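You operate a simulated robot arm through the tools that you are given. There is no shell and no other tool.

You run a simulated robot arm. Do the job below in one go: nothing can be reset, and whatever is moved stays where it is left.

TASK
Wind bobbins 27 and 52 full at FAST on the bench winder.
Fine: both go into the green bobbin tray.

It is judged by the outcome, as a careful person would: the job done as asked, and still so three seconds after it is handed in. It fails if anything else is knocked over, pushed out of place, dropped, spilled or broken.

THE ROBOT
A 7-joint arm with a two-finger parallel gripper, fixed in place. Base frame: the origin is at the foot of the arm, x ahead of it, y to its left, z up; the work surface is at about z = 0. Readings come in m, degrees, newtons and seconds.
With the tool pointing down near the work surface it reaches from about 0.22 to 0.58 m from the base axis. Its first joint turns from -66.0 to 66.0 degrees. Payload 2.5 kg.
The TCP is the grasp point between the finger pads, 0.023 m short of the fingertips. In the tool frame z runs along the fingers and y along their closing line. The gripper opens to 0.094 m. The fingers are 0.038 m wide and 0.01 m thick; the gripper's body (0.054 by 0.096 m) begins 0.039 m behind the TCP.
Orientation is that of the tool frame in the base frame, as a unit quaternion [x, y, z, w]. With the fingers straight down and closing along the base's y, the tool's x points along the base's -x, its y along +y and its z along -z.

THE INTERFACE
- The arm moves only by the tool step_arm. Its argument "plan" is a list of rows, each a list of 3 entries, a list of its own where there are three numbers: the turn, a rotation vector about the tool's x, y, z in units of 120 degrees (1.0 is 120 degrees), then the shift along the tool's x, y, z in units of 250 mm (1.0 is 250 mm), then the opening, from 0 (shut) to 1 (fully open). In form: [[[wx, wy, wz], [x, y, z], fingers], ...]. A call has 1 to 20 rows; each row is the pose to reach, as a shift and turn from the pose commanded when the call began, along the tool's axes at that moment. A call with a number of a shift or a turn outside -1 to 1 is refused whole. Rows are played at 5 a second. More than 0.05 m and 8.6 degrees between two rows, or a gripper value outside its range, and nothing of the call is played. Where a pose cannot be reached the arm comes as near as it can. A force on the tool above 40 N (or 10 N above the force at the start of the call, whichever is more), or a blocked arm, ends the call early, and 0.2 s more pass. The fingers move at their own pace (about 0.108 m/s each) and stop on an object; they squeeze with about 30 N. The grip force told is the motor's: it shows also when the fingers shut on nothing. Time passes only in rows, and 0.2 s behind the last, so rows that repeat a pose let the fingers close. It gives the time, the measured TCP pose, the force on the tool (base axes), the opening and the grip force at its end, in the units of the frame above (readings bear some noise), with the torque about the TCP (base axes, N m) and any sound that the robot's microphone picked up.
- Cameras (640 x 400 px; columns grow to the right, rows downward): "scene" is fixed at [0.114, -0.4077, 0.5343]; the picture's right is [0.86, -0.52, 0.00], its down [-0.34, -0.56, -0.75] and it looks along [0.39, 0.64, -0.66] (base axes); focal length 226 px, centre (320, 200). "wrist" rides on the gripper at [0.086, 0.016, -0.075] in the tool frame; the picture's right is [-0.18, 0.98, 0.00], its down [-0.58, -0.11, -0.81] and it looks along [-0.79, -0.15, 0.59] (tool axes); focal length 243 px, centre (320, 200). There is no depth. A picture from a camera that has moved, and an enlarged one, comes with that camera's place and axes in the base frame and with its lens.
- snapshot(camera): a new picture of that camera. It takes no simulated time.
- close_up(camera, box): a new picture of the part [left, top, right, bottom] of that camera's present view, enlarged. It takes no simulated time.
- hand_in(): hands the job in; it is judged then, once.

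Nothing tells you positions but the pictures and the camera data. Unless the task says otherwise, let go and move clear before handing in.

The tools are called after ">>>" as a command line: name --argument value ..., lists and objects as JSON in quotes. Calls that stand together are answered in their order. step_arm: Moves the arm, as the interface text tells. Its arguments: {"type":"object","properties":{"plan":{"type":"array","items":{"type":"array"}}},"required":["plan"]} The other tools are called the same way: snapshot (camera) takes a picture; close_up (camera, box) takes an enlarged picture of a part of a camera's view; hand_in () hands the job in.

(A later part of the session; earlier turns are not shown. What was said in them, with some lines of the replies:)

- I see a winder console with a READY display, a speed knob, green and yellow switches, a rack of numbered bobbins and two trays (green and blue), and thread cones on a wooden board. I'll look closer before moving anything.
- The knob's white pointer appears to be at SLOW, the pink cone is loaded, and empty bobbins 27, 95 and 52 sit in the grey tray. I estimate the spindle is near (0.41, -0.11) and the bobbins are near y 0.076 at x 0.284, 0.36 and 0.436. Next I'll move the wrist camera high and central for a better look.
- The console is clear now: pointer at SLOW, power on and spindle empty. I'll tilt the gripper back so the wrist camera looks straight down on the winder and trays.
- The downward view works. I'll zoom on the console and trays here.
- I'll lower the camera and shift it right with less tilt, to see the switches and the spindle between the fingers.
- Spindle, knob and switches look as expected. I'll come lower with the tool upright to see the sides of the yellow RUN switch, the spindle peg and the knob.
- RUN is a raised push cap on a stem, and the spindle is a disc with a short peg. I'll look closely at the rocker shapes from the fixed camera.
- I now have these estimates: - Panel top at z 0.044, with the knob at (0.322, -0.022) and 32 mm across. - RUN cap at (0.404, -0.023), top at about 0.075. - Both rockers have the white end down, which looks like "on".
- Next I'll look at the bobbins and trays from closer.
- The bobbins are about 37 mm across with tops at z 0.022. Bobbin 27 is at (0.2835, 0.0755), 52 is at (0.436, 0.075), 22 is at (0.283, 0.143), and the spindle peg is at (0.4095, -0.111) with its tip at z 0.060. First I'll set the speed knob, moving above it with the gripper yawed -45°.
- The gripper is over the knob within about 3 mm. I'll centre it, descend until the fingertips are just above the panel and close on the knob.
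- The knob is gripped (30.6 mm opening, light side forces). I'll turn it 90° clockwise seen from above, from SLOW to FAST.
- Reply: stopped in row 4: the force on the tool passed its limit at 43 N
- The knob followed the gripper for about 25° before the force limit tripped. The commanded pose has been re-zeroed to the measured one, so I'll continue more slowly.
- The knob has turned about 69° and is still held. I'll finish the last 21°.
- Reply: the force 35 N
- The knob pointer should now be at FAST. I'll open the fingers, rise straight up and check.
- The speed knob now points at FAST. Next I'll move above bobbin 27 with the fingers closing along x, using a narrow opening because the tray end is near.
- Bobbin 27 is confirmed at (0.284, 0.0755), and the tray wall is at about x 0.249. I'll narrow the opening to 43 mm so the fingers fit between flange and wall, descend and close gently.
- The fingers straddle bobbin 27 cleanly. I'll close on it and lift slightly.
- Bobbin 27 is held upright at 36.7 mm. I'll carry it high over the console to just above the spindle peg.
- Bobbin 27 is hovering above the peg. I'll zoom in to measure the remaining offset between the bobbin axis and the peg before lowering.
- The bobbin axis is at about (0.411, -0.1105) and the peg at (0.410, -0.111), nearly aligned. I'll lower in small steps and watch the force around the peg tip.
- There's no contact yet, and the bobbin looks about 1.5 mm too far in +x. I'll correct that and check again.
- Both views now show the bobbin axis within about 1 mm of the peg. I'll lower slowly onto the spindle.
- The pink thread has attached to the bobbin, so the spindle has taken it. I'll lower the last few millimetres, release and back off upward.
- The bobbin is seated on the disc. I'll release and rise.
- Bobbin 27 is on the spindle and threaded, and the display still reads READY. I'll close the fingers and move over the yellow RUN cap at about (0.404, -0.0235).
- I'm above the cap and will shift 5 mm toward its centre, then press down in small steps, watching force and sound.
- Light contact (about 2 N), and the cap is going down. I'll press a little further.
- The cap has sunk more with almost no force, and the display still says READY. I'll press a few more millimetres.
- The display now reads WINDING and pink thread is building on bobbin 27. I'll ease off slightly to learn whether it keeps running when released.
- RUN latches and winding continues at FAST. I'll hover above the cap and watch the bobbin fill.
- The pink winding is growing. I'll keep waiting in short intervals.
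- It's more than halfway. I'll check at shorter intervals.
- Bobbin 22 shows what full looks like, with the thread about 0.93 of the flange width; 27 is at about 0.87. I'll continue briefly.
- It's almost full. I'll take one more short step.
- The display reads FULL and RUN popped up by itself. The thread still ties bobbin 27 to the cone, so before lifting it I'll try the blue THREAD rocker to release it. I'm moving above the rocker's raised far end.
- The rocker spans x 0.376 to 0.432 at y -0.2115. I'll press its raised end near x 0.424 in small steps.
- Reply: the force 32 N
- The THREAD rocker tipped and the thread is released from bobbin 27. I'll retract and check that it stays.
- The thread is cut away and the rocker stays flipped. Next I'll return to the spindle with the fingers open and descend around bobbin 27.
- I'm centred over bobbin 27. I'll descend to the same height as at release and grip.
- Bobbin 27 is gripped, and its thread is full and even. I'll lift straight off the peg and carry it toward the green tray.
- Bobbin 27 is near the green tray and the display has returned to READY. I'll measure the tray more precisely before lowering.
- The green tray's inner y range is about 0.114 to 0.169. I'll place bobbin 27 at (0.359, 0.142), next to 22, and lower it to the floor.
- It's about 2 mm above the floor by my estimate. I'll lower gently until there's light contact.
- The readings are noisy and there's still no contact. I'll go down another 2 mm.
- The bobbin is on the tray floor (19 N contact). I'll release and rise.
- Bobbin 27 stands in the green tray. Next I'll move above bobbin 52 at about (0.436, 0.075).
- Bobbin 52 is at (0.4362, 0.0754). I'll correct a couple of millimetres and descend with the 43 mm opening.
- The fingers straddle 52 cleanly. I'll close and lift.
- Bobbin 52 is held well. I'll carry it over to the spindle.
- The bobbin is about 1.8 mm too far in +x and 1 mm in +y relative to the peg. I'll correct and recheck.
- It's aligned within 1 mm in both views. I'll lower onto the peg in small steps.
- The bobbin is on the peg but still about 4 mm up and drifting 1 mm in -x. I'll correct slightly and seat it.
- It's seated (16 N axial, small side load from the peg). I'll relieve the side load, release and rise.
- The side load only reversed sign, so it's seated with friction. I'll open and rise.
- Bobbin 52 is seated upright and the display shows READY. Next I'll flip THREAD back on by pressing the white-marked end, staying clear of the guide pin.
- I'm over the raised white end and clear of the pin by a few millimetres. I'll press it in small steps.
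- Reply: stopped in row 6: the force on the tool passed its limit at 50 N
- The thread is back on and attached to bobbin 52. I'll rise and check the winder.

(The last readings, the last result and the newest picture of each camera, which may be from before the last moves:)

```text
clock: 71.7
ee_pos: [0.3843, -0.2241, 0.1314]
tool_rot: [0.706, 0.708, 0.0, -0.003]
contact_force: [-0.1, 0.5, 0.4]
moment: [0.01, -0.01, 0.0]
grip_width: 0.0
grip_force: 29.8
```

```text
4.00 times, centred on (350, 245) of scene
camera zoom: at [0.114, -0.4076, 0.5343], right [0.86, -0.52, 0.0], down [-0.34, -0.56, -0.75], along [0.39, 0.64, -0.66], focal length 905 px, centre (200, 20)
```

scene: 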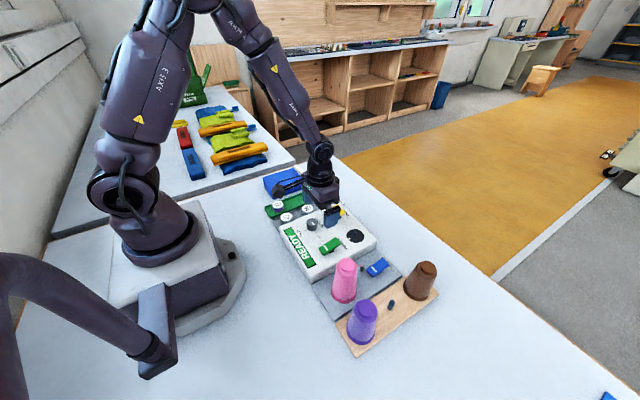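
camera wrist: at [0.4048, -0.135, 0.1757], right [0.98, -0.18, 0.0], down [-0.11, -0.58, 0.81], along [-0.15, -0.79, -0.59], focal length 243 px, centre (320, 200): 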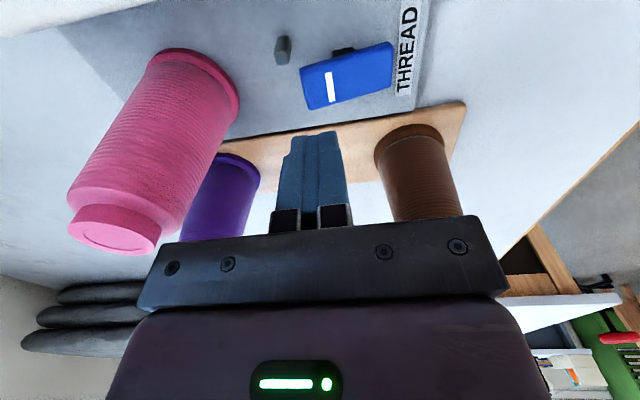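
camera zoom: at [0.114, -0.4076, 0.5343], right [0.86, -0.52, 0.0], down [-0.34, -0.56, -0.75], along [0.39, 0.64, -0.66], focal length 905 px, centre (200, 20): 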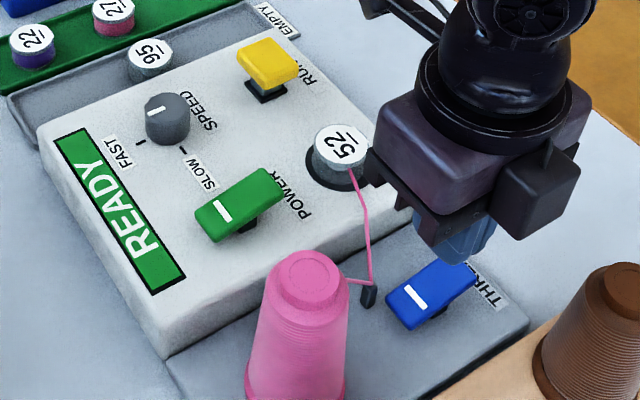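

The display shows READY, the knob is on FAST and the thread is attached. I'm moving back to RUN.

>>> step_arm --plan '[[[0, 0, 0], [0.1, 0.01, -0.04], 0], [[0, 0, 0], [0.23, 0.02, -0.04], 0], [[0, 0, 0], [0.37, 0.034, -0.04], 0], [[0, 0, 0], [0.51, 0.048, -0.04], 0], [[0, 0, 0], [0.64, 0.06, -0.04], 0], [[0, 0, 0], [0.75, 0.07, -0.04], 0], [[0, 0, 0], [0.816, 0.079, -0.02], 0], [[0, 0, 0], [0.816, 0.079, 0.05], 0], [[0, 0, 0], [0.816, 0.079, 0.1], 0], [[0, 0, 0], [0.816, 0.079, 0.1], 0]]'

>>> close_up --camera "scene" --box '[280, 180, 400, 280]'

>>> snapshot --camera "wrist"

```text
clock: 73.9
ee_pos: [0.406, -0.0193, 0.1072]
tool_rot: [0.707, 0.707, -0.001, -0.003]
contact_force: [-0.6, 0.7, -0.3]
moment: [-0.02, 0.0, -0.01]
grip_width: 0.0003
grip_force: 30.1
```

```text
4.00 times, centred on (340, 230) of scene
camera zoom: at [0.114, -0.4076, 0.5343], right [0.86, -0.52, 0.0], down [-0.34, -0.56, -0.75], along [0.39, 0.64, -0.66], focal length 905 px, centre (240, 80)
```

zoom: 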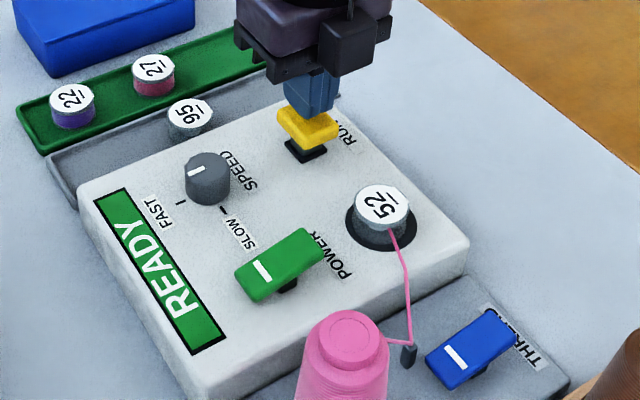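

```text
taken
camera wrist: at [0.4238, 0.0661, 0.1819], right [0.98, -0.18, -0.01], down [-0.1, -0.58, 0.8], along [-0.15, -0.79, -0.59], focal length 243 px, centre (320, 200)
```

wrist: 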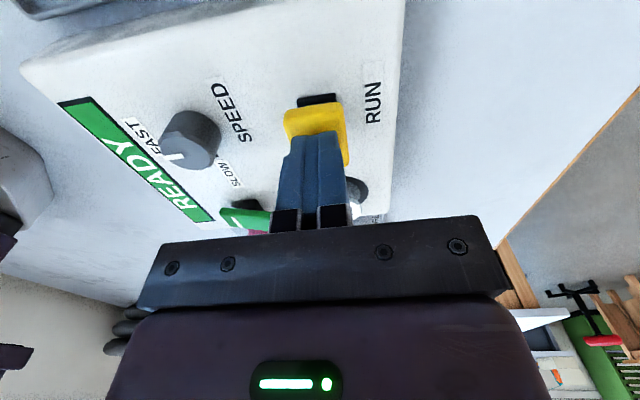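

I'm over the RUN cap. I'll press to the same depth as before, then back off to hover.

>>> step_arm --plan '[[[0, 0, 0], [0, 0, 0.025], 0], [[0, 0, 0], [0, 0, 0.045], 0], [[0, 0, 0], [0, 0, 0.06], 0], [[0, 0, 0], [0, 0, 0.07], 0], [[0, 0, 0], [0, 0, 0.08], 0], [[0, 0, 0], [0, 0, 0.09], 0], [[0, 0, 0], [0, 0, 0.09], 0]]'

>>> close_up --camera "scene" --box '[280, 180, 400, 280]'

```text
clock: 75.5
ee_pos: [0.4064, -0.0202, 0.0852]
tool_rot: [0.707, 0.707, -0.001, -0.003]
contact_force: [-3.1, 0.0, 4.7]
moment: [-0.08, 0.04, -0.03]
grip_width: 0.0
grip_force: 30.2
```

```text
4.00 times, centred on (340, 230) of scene
camera zoom: at [0.114, -0.4076, 0.5343], right [0.86, -0.52, 0.0], down [-0.34, -0.56, -0.75], along [0.39, 0.64, -0.66], focal length 905 px, centre (240, 80)
```

zoom: 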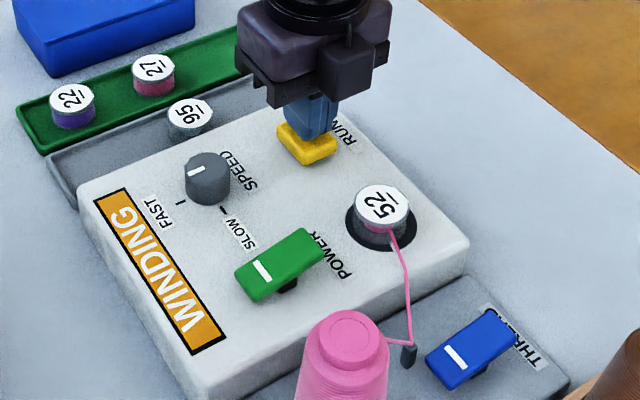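

WINDING again. I'll back off and watch it fill; it took about 4.5 s last time.

>>> step_arm --plan '[[[0, 0, 0], [0, 0, -0.03], 0], [[0, 0, 0], [0, 0, -0.08], 0], [[0, 0, 0], [0, 0, -0.12], 0], [[0, 0, 0], [0, 0, -0.12], 0], [[0, 0, 0], [0, 0, -0.12], 0], [[0, 0, 0], [0, 0, -0.12], 0], [[0, 0, 0], [0, 0, -0.12], 0], [[0, 0, 0], [0, 0, -0.12], 0], [[0, 0, 0], [0, 0, -0.12], 0]]'

>>> close_up --camera "scene" --box '[280, 180, 400, 280]'

>>> close_up --camera "scene" --box '[345, 215, 385, 247]'

```text
clock: 77.5
ee_pos: [0.4077, -0.0189, 0.1162]
tool_rot: [0.707, 0.707, -0.001, -0.003]
contact_force: [0.2, -0.3, -0.1]
moment: [-0.01, -0.01, -0.02]
grip_width: 0.0
grip_force: 30.0
```

```text
4.00 times, centred on (340, 230) of scene
camera zoom: at [0.114, -0.4077, 0.5343], right [0.86, -0.52, 0.0], down [-0.34, -0.56, -0.75], along [0.39, 0.64, -0.66], focal length 905 px, centre (240, 80)
```

zoom: 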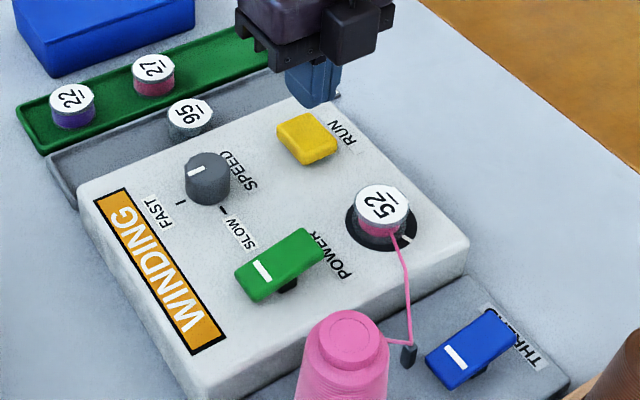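

```text
12.50 times, centred on (365, 231) of scene
camera zoom: at [0.114, -0.4077, 0.5343], right [0.86, -0.52, 0.0], down [-0.34, -0.56, -0.75], along [0.39, 0.64, -0.66], focal length 2827 px, centre (-242, -188)
```

zoom: 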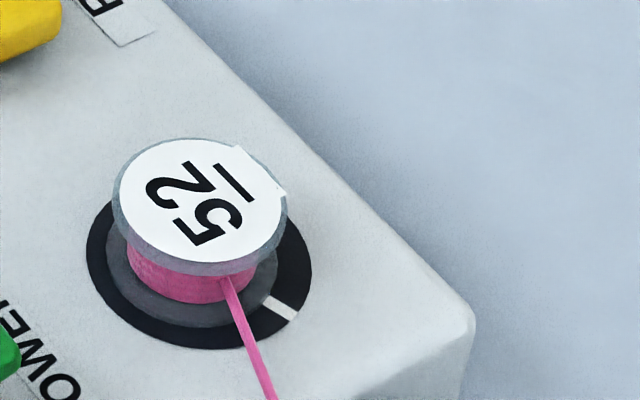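

Winding is progressing normally. I'll wait about 2 s more and check.

>>> step_arm --plan '[[[0, 0, 0], [0, 0, 0], 0], [[0, 0, 0], [0, 0, 0], 0], [[0, 0, 0], [0, 0, 0], 0], [[0, 0, 0], [0, 0, 0], 0], [[0, 0, 0], [0, 0, 0], 0], [[0, 0, 0], [0, 0, 0], 0], [[0, 0, 0], [0, 0, 0], 0], [[0, 0, 0], [0, 0, 0], 0], [[0, 0, 0], [0, 0, 0], 0]]'

>>> close_up --camera "scene" --box '[280, 180, 400, 280]'

>>> close_up --camera "scene" --box '[345, 215, 385, 247]'

```text
clock: 79.5
ee_pos: [0.4081, -0.0187, 0.1171]
tool_rot: [0.706, 0.708, -0.001, -0.004]
contact_force: [0.4, 0.0, -0.9]
moment: [0.04, -0.01, 0.0]
grip_width: 0.0
grip_force: 30.7
```

```text
4.00 times, centred on (340, 230) of scene
camera zoom: at [0.114, -0.4077, 0.5343], right [0.86, -0.52, 0.0], down [-0.34, -0.56, -0.75], along [0.39, 0.64, -0.66], focal length 905 px, centre (240, 80)
```

zoom: 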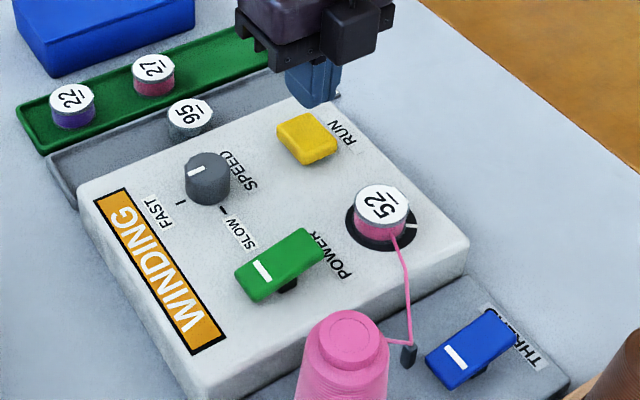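

```text
12.50 times, centred on (365, 231) of scene
camera zoom: at [0.114, -0.4077, 0.5343], right [0.86, -0.52, 0.0], down [-0.34, -0.56, -0.75], along [0.39, 0.64, -0.66], focal length 2827 px, centre (-242, -188)
```

zoom: 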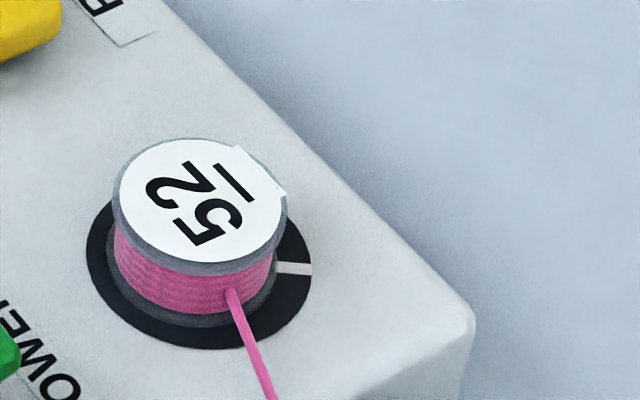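

It's nearly full. I'll wait a little more for it to stop by itself.

>>> step_arm --plan '[[[0, 0, 0], [0, 0, 0], 0], [[0, 0, 0], [0, 0, 0], 0]]'

>>> close_up --camera "scene" --box '[280, 180, 400, 280]'

```text
clock: 80.1
ee_pos: [0.4069, -0.0194, 0.1167]
tool_rot: [0.707, 0.707, -0.001, -0.004]
contact_force: [-0.2, 0.5, -0.1]
moment: [-0.01, -0.01, -0.02]
grip_width: 0.0001
grip_force: 29.8
```

```text
4.00 times, centred on (340, 230) of scene
camera zoom: at [0.114, -0.4077, 0.5343], right [0.86, -0.52, 0.0], down [-0.34, -0.56, -0.75], along [0.39, 0.64, -0.66], focal length 905 px, centre (240, 80)
```

zoom: 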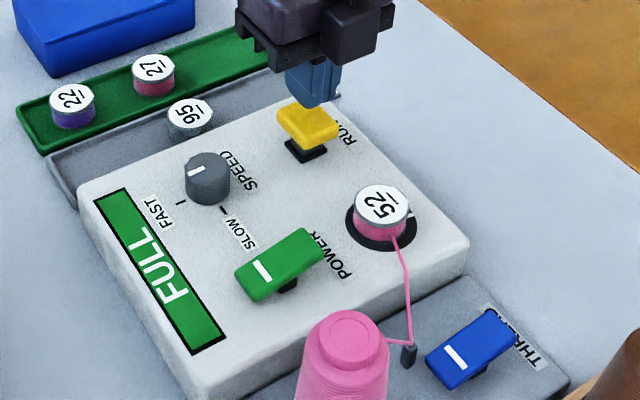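

FULL again, and RUN popped up. I'll release the thread as before by pressing the far end of the THREAD rocker.

>>> step_arm --plan '[[[0, 0, 0], [0, 0, -0.08], 0], [[0, 0, 0], [-0.12, 0.01, -0.1], 0], [[0, 0, 0], [-0.26, 0.024, -0.1], 0], [[0, 0, 0], [-0.4, 0.038, -0.1], 0], [[0, 0, 0], [-0.54, 0.052, -0.1], 0], [[0, 0, 0], [-0.67, 0.062, -0.1], 0], [[0, 0, 0], [-0.771, 0.07, -0.1], 0], [[0, 0, 0], [-0.771, 0.07, -0.02], 0], [[0, 0, 0], [-0.771, 0.07, 0.04], 0], [[0, 0, 0], [-0.771, 0.07, 0.04], 0]]'

>>> snapshot --camera "wrist"

>>> close_up --camera "scene" --box '[320, 210, 440, 300]'

```text
clock: 82.3
ee_pos: [0.4256, -0.2131, 0.1041]
tool_rot: [0.707, 0.707, 0.0, -0.002]
contact_force: [0.2, 0.4, -0.4]
moment: [0.02, -0.02, -0.04]
grip_width: 0.0
grip_force: 30.2
```

```text
taken
camera wrist: at [0.4425, -0.128, 0.1795], right [0.98, -0.18, 0.0], down [-0.1, -0.58, 0.8], along [-0.15, -0.79, -0.59], focal length 243 px, centre (320, 200)
```

wrist: 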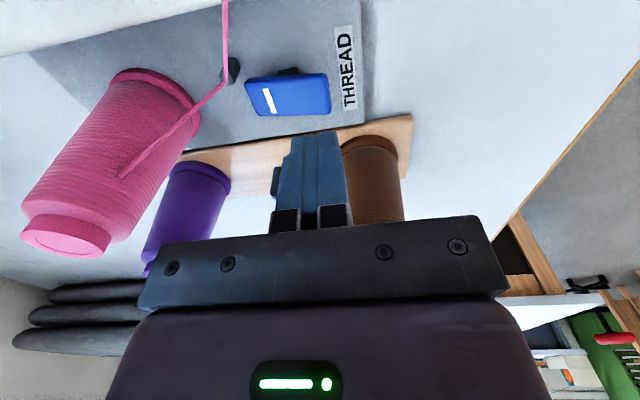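

```text
4.44 times, centred on (380, 255) of scene
camera zoom: at [0.114, -0.4077, 0.5343], right [0.86, -0.52, 0.0], down [-0.34, -0.56, -0.75], along [0.39, 0.64, -0.66], focal length 1005 px, centre (53, -44)
```

zoom: 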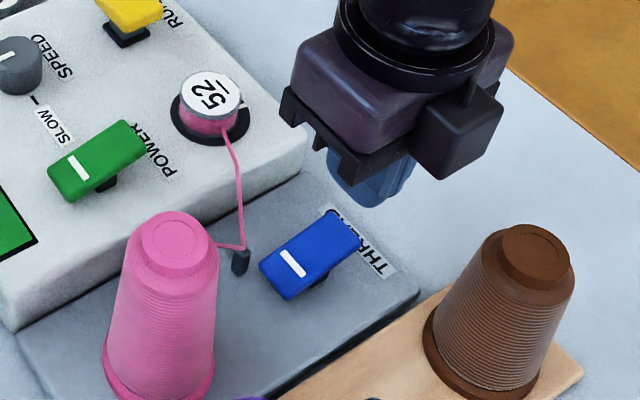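

Same position as last time. I'll press in small steps to the same depth and then retract.

>>> step_arm --plan '[[[0, 0, 0], [0.003, -0.006, 0.08], 0], [[0, 0, 0], [0.003, -0.006, 0.15], 0], [[0, 0, 0], [0.003, -0.006, 0.175], 0], [[0, 0, 0], [0.003, -0.006, 0.19], 0], [[0, 0, 0], [0.003, -0.006, 0.203], 0], [[0, 0, 0], [0.003, -0.006, 0.212], 0]]'

>>> close_up --camera "scene" --box '[320, 210, 440, 300]'

```text
clock: 83.7
ee_pos: [0.4238, -0.2126, 0.0541]
tool_rot: [0.707, 0.707, -0.002, -0.003]
contact_force: [-3.5, 2.7, 8.2]
moment: [-0.04, 0.12, -0.06]
grip_width: 0.0001
grip_force: 30.4
```

```text
4.44 times, centred on (380, 255) of scene
camera zoom: at [0.114, -0.4076, 0.5343], right [0.86, -0.52, 0.0], down [-0.34, -0.56, -0.75], along [0.39, 0.64, -0.66], focal length 1005 px, centre (53, -44)
```

zoom: 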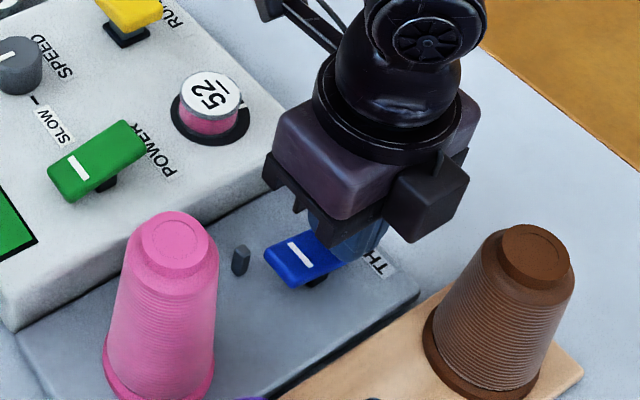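

The thread is released from bobbin 52. I'll rise, move over the spindle and open.

>>> step_arm --plan '[[[0, 0, 0], [0, 0, -0.04], 0], [[0, 0, 0], [0, 0, -0.14], 0], [[0, 0, 0], [0, 0, -0.24], 0], [[0, 0, 0], [0.02, 0, -0.32], 0.2], [[0, 0, 0], [0.14, -0.02, -0.32], 0.4], [[0, 0, 0], [0.28, -0.04, -0.32], 0.55], [[0, 0, 0], [0.408, -0.059, -0.31], 0.55], [[0, 0, 0], [0.408, -0.059, -0.3], 0.55], [[0, 0, 0], [0.408, -0.059, -0.3], 0.55]]'

>>> snapshot --camera "wrist"

>>> close_up --camera "scene" --box '[280, 190, 440, 290]'

```text
clock: 85.7
ee_pos: [0.4088, -0.1092, 0.1272]
tool_rot: [0.707, 0.707, 0.0, -0.002]
contact_force: [-0.1, 0.4, 0.7]
moment: [0.01, -0.02, 0.01]
grip_width: 0.0517
grip_force: 0.1
```

```text
taken
camera wrist: at [0.4262, -0.0234, 0.2031], right [0.98, -0.18, -0.01], down [-0.1, -0.58, 0.8], along [-0.15, -0.79, -0.59], focal length 243 px, centre (320, 200)
```

wrist: 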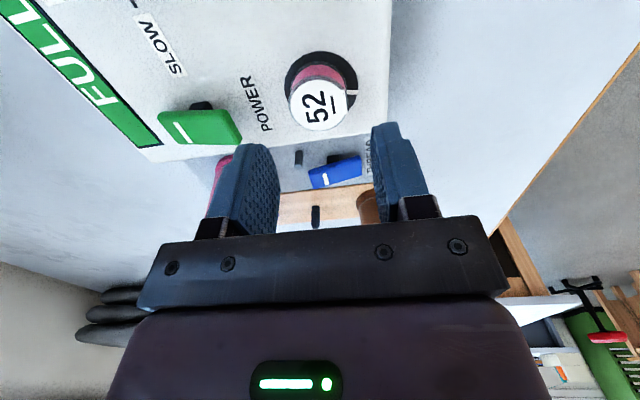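

```text
4.00 times, centred on (360, 240) of scene
camera zoom: at [0.114, -0.4076, 0.5343], right [0.86, -0.52, 0.0], down [-0.34, -0.56, -0.75], along [0.39, 0.64, -0.66], focal length 905 px, centre (160, 40)
```

zoom: 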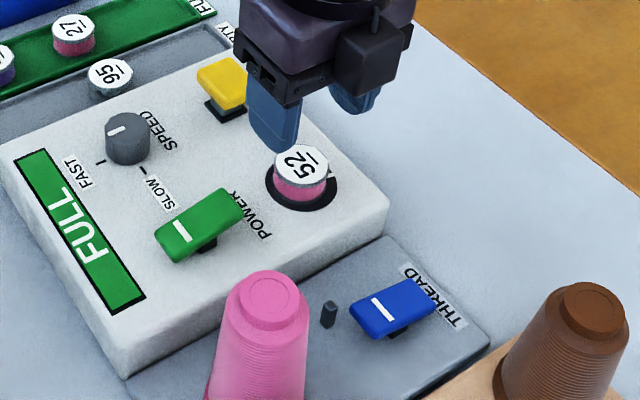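

Bobbin 52 is full and its thread is free. I'll descend and grip it.

>>> step_arm --plan '[[[0, 0, 0], [-0.004, 0.003, 0.06], 0.5], [[0, 0, 0], [-0.004, 0.003, 0.12], 0.5], [[0, 0, 0], [-0.004, 0.003, 0.17], 0.5], [[0, 0, 0], [-0.004, 0.003, 0.2], 0.5], [[0, 0, 0], [-0.004, 0.003, 0.222], 0.5], [[0, 0, 0], [-0.004, 0.003, 0.222], 0.5], [[0, 0, 0], [-0.004, 0.003, 0.222], 0], [[0, 0, 0], [-0.004, 0.003, 0.222], 0], [[0, 0, 0], [-0.004, 0.003, 0.222], 0]]'

>>> close_up --camera "scene" --box '[340, 210, 390, 250]'

>>> close_up --camera "wrist" --box '[265, 80, 375, 190]'

```text
clock: 87.7
ee_pos: [0.4092, -0.1108, 0.0729]
tool_rot: [0.708, 0.707, 0.0, -0.002]
contact_force: [0.2, -0.7, 0.8]
moment: [0.0, -0.05, 0.01]
grip_width: 0.0363
grip_force: 29.9
```

```text
10.00 times, centred on (365, 230) of scene
camera zoom: at [0.114, -0.4076, 0.5343], right [0.86, -0.52, 0.0], down [-0.34, -0.56, -0.75], along [0.39, 0.64, -0.66], focal length 2261 px, centre (-130, -100)
```

zoom: 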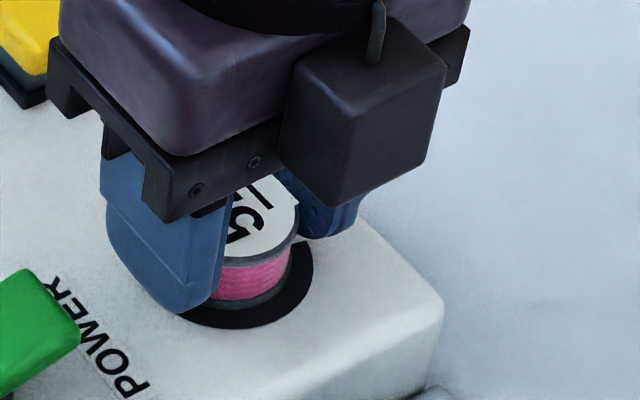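

```text
3.64 times, centred on (320, 135) of wrist
camera zoom: at [0.4268, -0.0246, 0.1482], right [0.98, -0.18, -0.01], down [-0.1, -0.58, 0.8], along [-0.15, -0.79, -0.59], focal length 882 px, centre (320, 436)
```

zoom: 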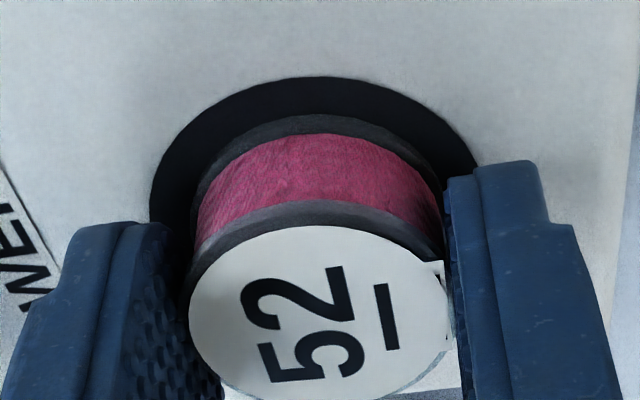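

Bobbin 52 is held. I'll lift off the peg and carry it to the green tray, aiming for x 0.428 next to bobbin 27.

>>> step_arm --plan '[[[0, 0, 0], [0, 0, -0.04], 0], [[0, 0, 0], [0, 0, -0.1], 0], [[0, 0, 0], [0, 0, -0.17], 0], [[0, 0, 0], [0, 0, -0.24], 0], [[0, 0, 0], [0.1, 0.008, -0.26], 0], [[0, 0, 0], [0.23, 0.018, -0.26], 0], [[0, 0, 0], [0.36, 0.028, -0.26], 0], [[0, 0, 0], [0.49, 0.038, -0.26], 0], [[0, 0, 0], [0.62, 0.048, -0.26], 0], [[0, 0, 0], [0.75, 0.058, -0.26], 0], [[0, 0, 0], [0.87, 0.068, -0.26], 0], [[0, 0, 0], [0.96, 0.075, -0.26], 0], [[0, 0, 0], [0.96, 0.075, -0.26], 0]]'

>>> snapshot --camera "wrist"

>>> close_up --camera "scene" --box '[250, 155, 410, 255]'

```text
clock: 90.5
ee_pos: [0.4266, 0.1307, 0.1356]
tool_rot: [0.707, 0.707, 0.0, -0.003]
contact_force: [0.6, -0.7, -0.6]
moment: [-0.02, 0.01, -0.01]
grip_width: 0.0367
grip_force: 29.8
```

```text
taken
camera wrist: at [0.4431, 0.216, 0.2103], right [0.98, -0.18, -0.01], down [-0.1, -0.58, 0.8], along [-0.15, -0.79, -0.59], focal length 243 px, centre (320, 200)
```

wrist: 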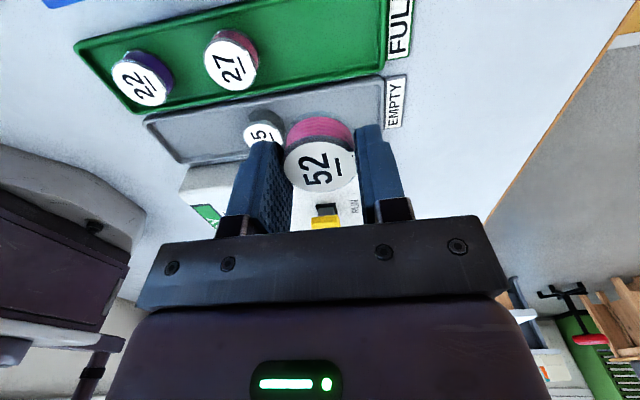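

```text
4.00 times, centred on (330, 205) of scene
camera zoom: at [0.114, -0.4076, 0.5343], right [0.86, -0.52, 0.0], down [-0.34, -0.56, -0.75], along [0.39, 0.64, -0.66], focal length 905 px, centre (280, 180)
```

zoom: 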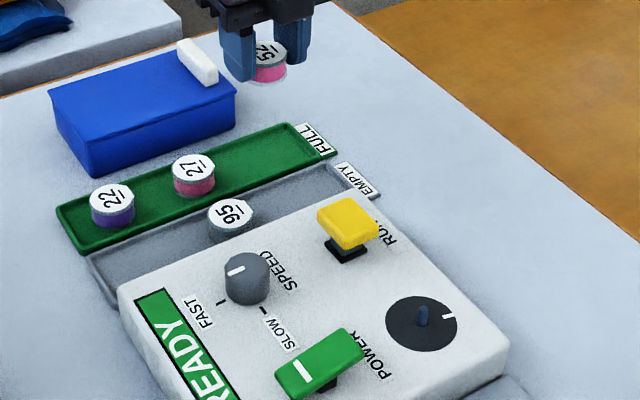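

I'm above the free end of the green tray. I'll shift onto its centreline and lower.

>>> step_arm --plan '[[[0, 0, 0], [0.045, 0.002, 0], 0], [[0, 0, 0], [0.045, 0.002, 0.1], 0], [[0, 0, 0], [0.045, 0.002, 0.2], 0], [[0, 0, 0], [0.045, 0.002, 0.28], 0], [[0, 0, 0], [0.045, 0.002, 0.34], 0], [[0, 0, 0], [0.045, 0.002, 0.38], 0], [[0, 0, 0], [0.045, 0.002, 0.4], 0], [[0, 0, 0], [0.045, 0.002, 0.4], 0]]'

>>> close_up --camera "scene" --box '[275, 170, 355, 225]'

>>> close_up --camera "wrist" --box '[220, 60, 420, 185]'

```text
clock: 92.3
ee_pos: [0.4279, 0.1393, 0.0379]
tool_rot: [0.707, 0.707, 0.0, -0.002]
contact_force: [0.5, -0.2, -1.0]
moment: [-0.01, -0.01, 0.01]
grip_width: 0.0362
grip_force: 30.0
```

```text
7.27 times, centred on (315, 198) of scene
camera zoom: at [0.114, -0.4077, 0.5343], right [0.86, -0.52, 0.0], down [-0.34, -0.56, -0.75], along [0.39, 0.64, -0.66], focal length 1645 px, centre (356, 218)
```

zoom: 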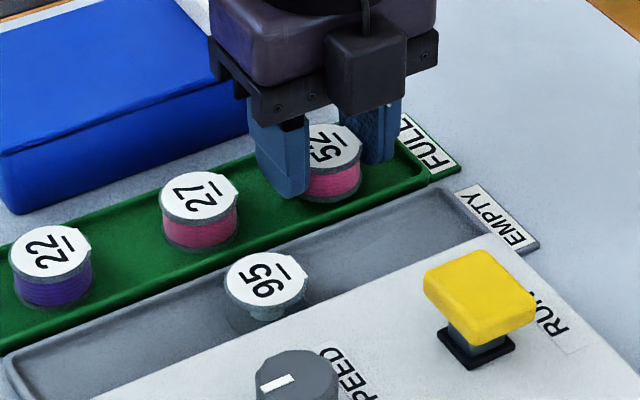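

```text
3.20 times, centred on (320, 122) of wrist
camera zoom: at [0.4447, 0.2252, 0.1118], right [0.98, -0.18, 0.0], down [-0.1, -0.58, 0.8], along [-0.15, -0.79, -0.59], focal length 776 px, centre (320, 448)
```

zoom: 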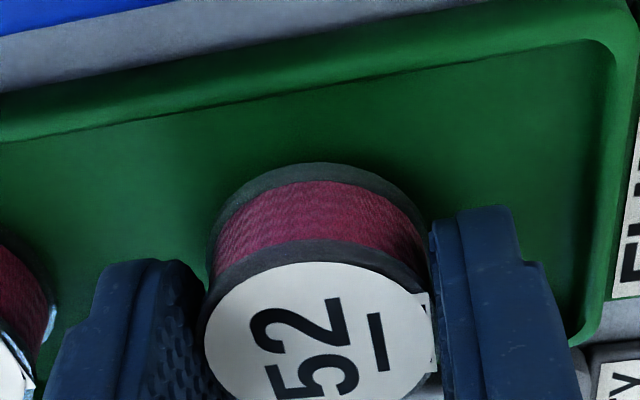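

It's well inside the tray. I'll lower the last few millimetres to light contact.

>>> step_arm --plan '[[[0, 0, 0], [0.006, 0, 0.008], 0], [[0, 0, 0], [0.006, 0, 0.014], 0], [[0, 0, 0], [0.006, 0, 0.02], 0], [[0, 0, 0], [0.006, 0, 0.02], 0]]'

```text
clock: 93.3
ee_pos: [0.428, 0.1407, 0.0328]
tool_rot: [0.707, 0.707, -0.001, -0.003]
contact_force: [-0.6, 0.4, 0.2]
moment: [-0.01, 0.02, -0.02]
grip_width: 0.0365
grip_force: 30.0
```

No contact yet. I'll go down another 1 to 2 mm.

>>> step_arm --plan '[[[0, 0, 0], [0, 0, 0.004], 0], [[0, 0, 0], [0, 0, 0.006], 0], [[0, 0, 0], [0, 0, 0.006], 0]]'

>>> close_up --camera "scene" --box '[295, 175, 345, 210]'

```text
clock: 94.1
ee_pos: [0.4281, 0.1398, 0.0327]
tool_rot: [0.707, 0.707, 0.0, -0.002]
contact_force: [-2.2, -3.2, 13.9]
moment: [-0.08, -0.07, -0.02]
grip_width: 0.0365
grip_force: 30.4
```

```text
11.43 times, centred on (320, 192) of scene
camera zoom: at [0.1139, -0.4077, 0.5343], right [0.86, -0.52, 0.0], down [-0.34, -0.56, -0.75], along [0.39, 0.64, -0.66], focal length 2584 px, centre (320, 286)
```

zoom: 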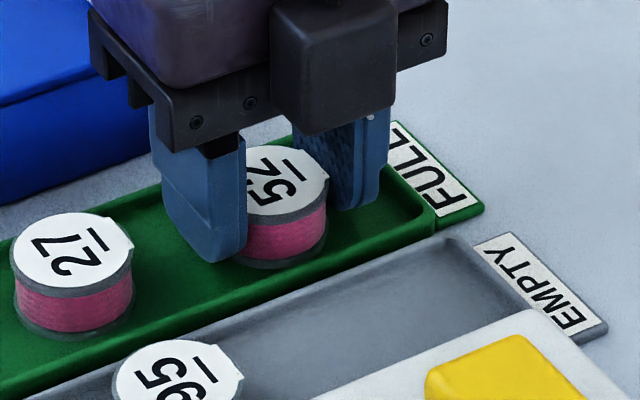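

Bobbin 52 rests on the tray floor (14 N). I'll release and rise straight up.

>>> step_arm --plan '[[[0, 0, 0], [0, 0, -0.003], 0], [[0, 0, 0], [0, 0, -0.003], 0.48], [[0, 0, 0], [0, 0, -0.003], 0.48], [[0, 0, 0], [0, 0, -0.06], 0.48], [[0, 0, 0], [0, 0, -0.15], 0.48], [[0, 0, 0], [0, 0, -0.27], 0.48], [[0, 0, 0], [0, 0, -0.4], 0.48], [[0, 0, 0], [0, 0, -0.45], 0.48], [[0, 0, 0], [0, 0, -0.45], 0.48]]'

>>> snapshot --camera "wrist"

>>> snapshot --camera "scene"

>>> close_up --camera "scene" --box '[255, 165, 415, 265]'

```text
clock: 96.1
ee_pos: [0.4259, 0.1402, 0.1455]
tool_rot: [0.707, 0.707, -0.001, -0.003]
contact_force: [-0.1, -0.3, 0.1]
moment: [-0.02, -0.02, -0.01]
grip_width: 0.0452
grip_force: 0.0
```

```text
taken
camera wrist: at [0.4444, 0.2272, 0.2198], right [0.98, -0.18, -0.01], down [-0.1, -0.58, 0.81], along [-0.15, -0.79, -0.59], focal length 243 px, centre (320, 200)
```

wrist: 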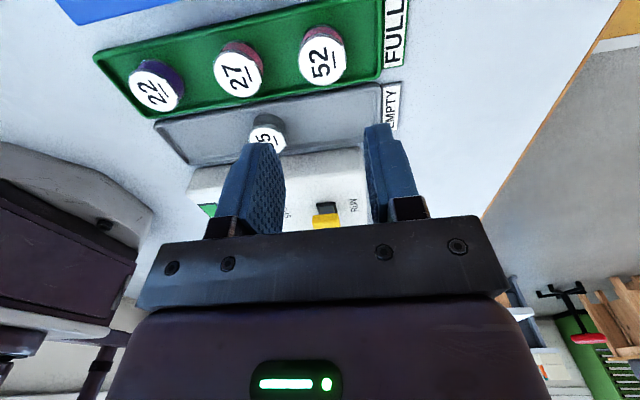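

```text
taken
```

scene: 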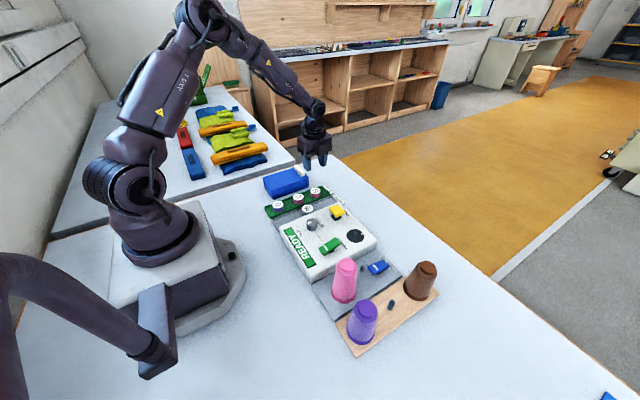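

```text
4.00 times, centred on (335, 215) of scene
camera zoom: at [0.114, -0.4077, 0.5343], right [0.86, -0.52, 0.0], down [-0.34, -0.56, -0.75], along [0.39, 0.64, -0.66], focal length 905 px, centre (260, 140)
```

zoom: 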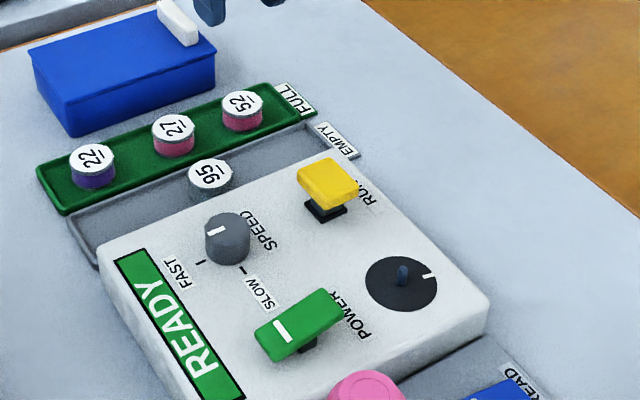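

Both bobbins are full, standing in the green tray, and the winder reads READY. I'll leave the machine as found by setting THREAD back on, so I'm moving back over the rocker with closed fingers, staying high.

>>> step_arm --plan '[[[0, 0, 0], [-0.1, -0.015, -0.03], 0.2], [[0, 0, 0], [-0.23, -0.035, -0.03], 0], [[0, 0, 0], [-0.36, -0.055, -0.03], 0], [[0, 0, 0], [-0.49, -0.075, -0.03], 0], [[0, 0, 0], [-0.62, -0.095, -0.03], 0], [[0, 0, 0], [-0.75, -0.115, -0.03], 0], [[0, 0, 0], [-0.88, -0.135, -0.03], 0], [[0, 0, 0], [-0.98, -0.15, -0.03], 0], [[0, 0, 0], [-0.98, -0.15, -0.03], 0]]'

```text
clock: 98.1
ee_pos: [0.3913, -0.1015, 0.151]
tool_rot: [0.706, 0.708, 0.0, -0.003]
contact_force: [-0.3, -0.6, 1.0]
moment: [0.03, -0.02, 0.02]
grip_width: 0.0
grip_force: 29.9
```

I'm over the console at a safe height. I'll continue to just above the white-marked end of the THREAD rocker.

>>> step_arm --plan '[[[0, 0, 0], [-0.12, -0.003, 0], 0], [[0, 0, 0], [-0.25, -0.006, 0], 0], [[0, 0, 0], [-0.38, -0.009, 0], 0], [[0, 0, 0], [-0.486, -0.012, 0.02], 0], [[0, 0, 0], [-0.486, -0.012, 0.12], 0], [[0, 0, 0], [-0.486, -0.012, 0.196], 0], [[0, 0, 0], [-0.486, -0.012, 0.196], 0]]'

>>> close_up --camera "wrist" --box '[240, 20, 400, 160]'

>>> close_up --camera "scene" --box '[320, 220, 420, 290]'

```text
clock: 99.7
ee_pos: [0.3879, -0.2238, 0.1003]
tool_rot: [0.707, 0.707, 0.0, -0.003]
contact_force: [0.3, 0.2, -0.4]
moment: [-0.03, 0.0, 0.0]
grip_width: 0.0
grip_force: 30.4
```

```text
2.86 times, centred on (320, 90) of wrist
camera zoom: at [0.4052, -0.1393, 0.1756], right [0.98, -0.18, -0.01], down [-0.1, -0.58, 0.8], along [-0.15, -0.79, -0.59], focal length 693 px, centre (320, 514)
```

zoom: 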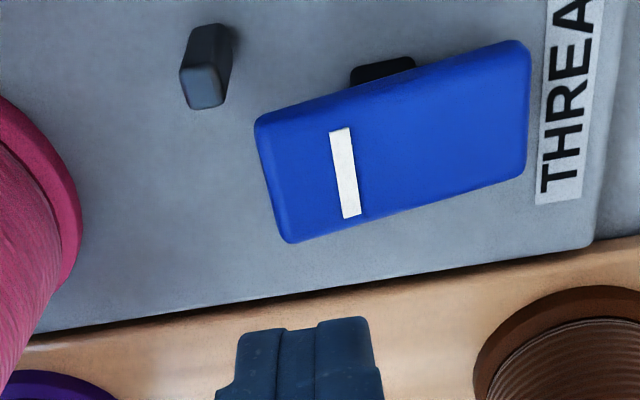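

```text
5.71 times, centred on (370, 255) of scene
camera zoom: at [0.114, -0.4077, 0.5343], right [0.86, -0.52, 0.0], down [-0.34, -0.56, -0.75], along [0.39, 0.64, -0.66], focal length 1292 px, centre (34, -114)
```

zoom: 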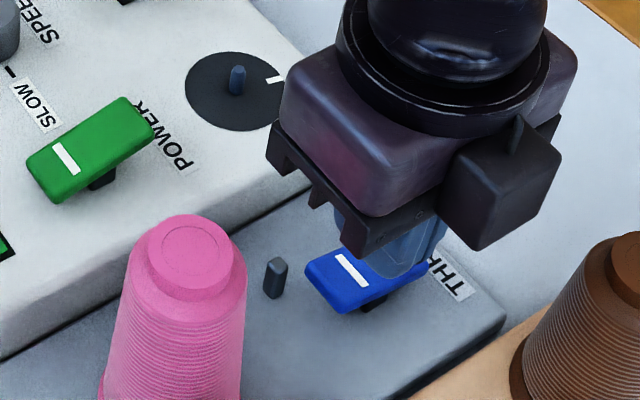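

It's the same geometry as last time. I'll press in small steps.

>>> step_arm --plan '[[[0, 0, 0], [0, 0, 0.08], 0], [[0, 0, 0], [0, 0, 0.14], 0], [[0, 0, 0], [0, 0, 0.162], 0], [[0, 0, 0], [0, 0, 0.176], 0], [[0, 0, 0], [0, 0, 0.188], 0], [[0, 0, 0], [0, 0, 0.195], 0]]'

>>> close_up --camera "scene" --box '[320, 220, 420, 290]'

```text
clock: 101.1
ee_pos: [0.3879, -0.2259, 0.0541]
tool_rot: [0.708, 0.706, 0.0, -0.003]
contact_force: [-7.6, 4.7, 15.1]
moment: [0.1, 0.05, 0.05]
grip_width: 0.0001
grip_force: 30.0
```

```text
5.71 times, centred on (370, 255) of scene
camera zoom: at [0.1139, -0.4076, 0.5343], right [0.86, -0.52, 0.0], down [-0.34, -0.56, -0.75], along [0.39, 0.64, -0.66], focal length 1292 px, centre (34, -114)
```

zoom: 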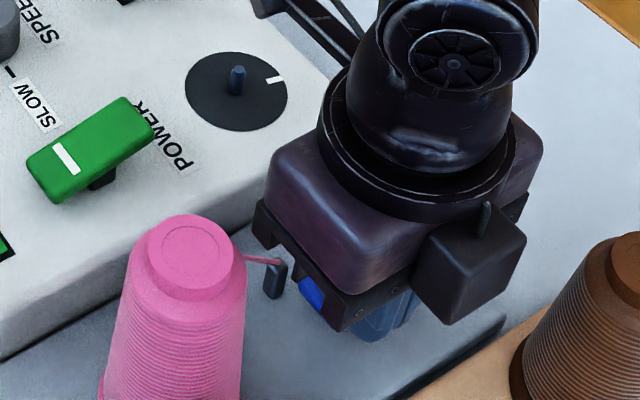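

The thread is back to the guide pin as at the start. I'll rise clear and do a final check.

>>> step_arm --plan '[[[0, 0, 0], [0, 0, -0.04], 0], [[0, 0, 0], [0, 0, -0.14], 0], [[0, 0, 0], [0, 0, -0.26], 0], [[0, 0, 0], [0, 0, -0.4], 0], [[0, 0, 0], [0.1, 0, -0.54], 0], [[0, 0, 0], [0.24, -0.02, -0.6], 0], [[0, 0, 0], [0.38, -0.04, -0.66], 0], [[0, 0, 0], [0.52, -0.06, -0.72], 0], [[0, 0, 0], [0.66, -0.08, -0.76], 0], [[0, 0, 0], [0.66, -0.08, -0.76], 0.5], [[0, 0, 0], [0.66, -0.08, -0.76], 0.5]]'

>>> snapshot --camera "scene"

>>> close_up --camera "scene" --box '[255, 165, 455, 290]'

>>> close_up --camera "scene" --box '[260, 180, 350, 236]'

>>> close_up --camera "scene" --box '[300, 230, 460, 360]'

```text
clock: 103.5
ee_pos: [0.3681, -0.0607, 0.2427]
tool_rot: [0.707, 0.707, -0.001, -0.003]
contact_force: [0.3, 0.6, 0.2]
moment: [0.01, 0.0, 0.03]
grip_width: 0.0468
grip_force: 0.2
```

```text
taken
```

scene: 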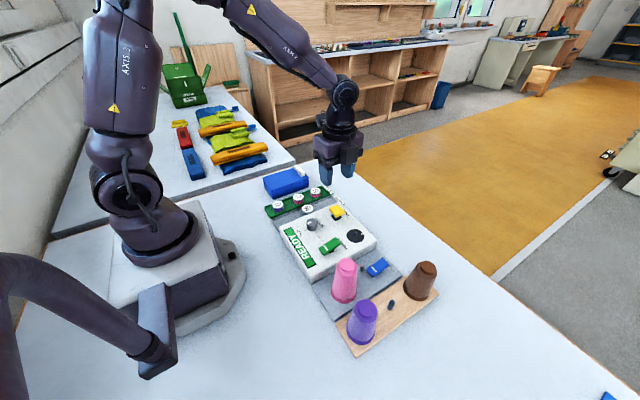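

```text
3.20 times, centred on (355, 228) of scene
camera zoom: at [0.114, -0.4076, 0.5343], right [0.86, -0.52, 0.0], down [-0.34, -0.56, -0.75], along [0.39, 0.64, -0.66], focal length 724 px, centre (208, 112)
```

zoom: 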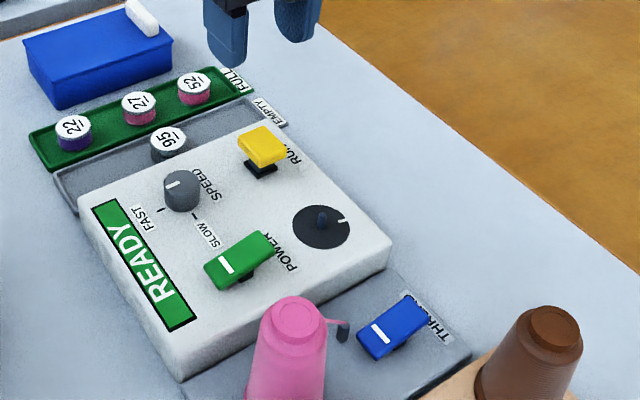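

```text
7.11 times, centred on (305, 208) of scene
camera zoom: at [0.114, -0.4076, 0.5343], right [0.86, -0.52, 0.0], down [-0.34, -0.56, -0.75], along [0.39, 0.64, -0.66], focal length 1608 px, centre (427, 143)
```

zoom: 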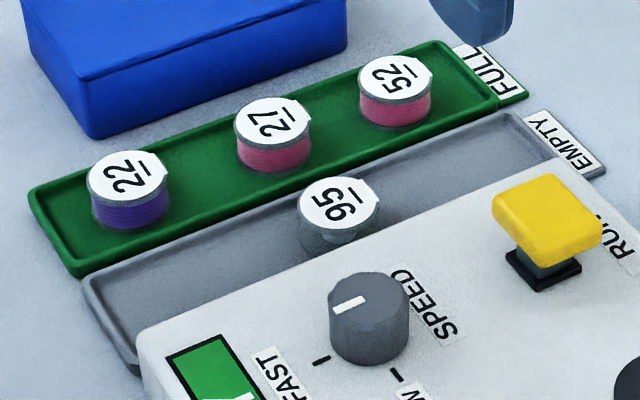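

```text
3.08 times, centred on (380, 295) of scene
camera zoom: at [0.114, -0.4076, 0.5343], right [0.86, -0.52, 0.0], down [-0.34, -0.56, -0.75], along [0.39, 0.64, -0.66], focal length 696 px, centre (135, -92)
```

zoom: 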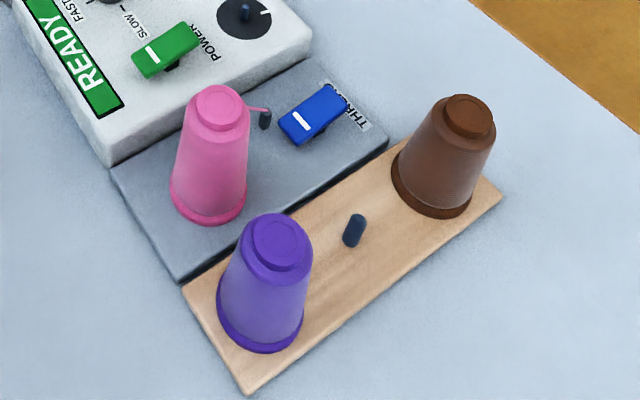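

Bobbins 27 and 52 are wound full and stand upright in the green tray beside 22. Bobbin 95, the cones and the trays are where they were, the winder reads READY, and the arm is clear. I'm handing in.

>>> hand_in

```text
The job is handed in.
```

Bobbins 27 and 52 are both wound full at FAST and are standing upright in the green tray beside 22. I have handed the job in.

- **Winding:** I turned the speed knob from SLOW to FAST before starting. Each bobbin ran until the winder showed FULL and stopped by itself. You didn't name a thread colour, so I used the pink cone that was already loaded.
- **Thread:** I used the THREAD rocker to free each full bobbin before lifting it off. I set it back on afterwards.
- **Left as it is now:** The winder reads READY with power on and the speed knob still at FAST. In the last pictures nothing else had been knocked over or moved: bobbins 22 and 95, the cones, the trays and the blue box look as they did at the start.
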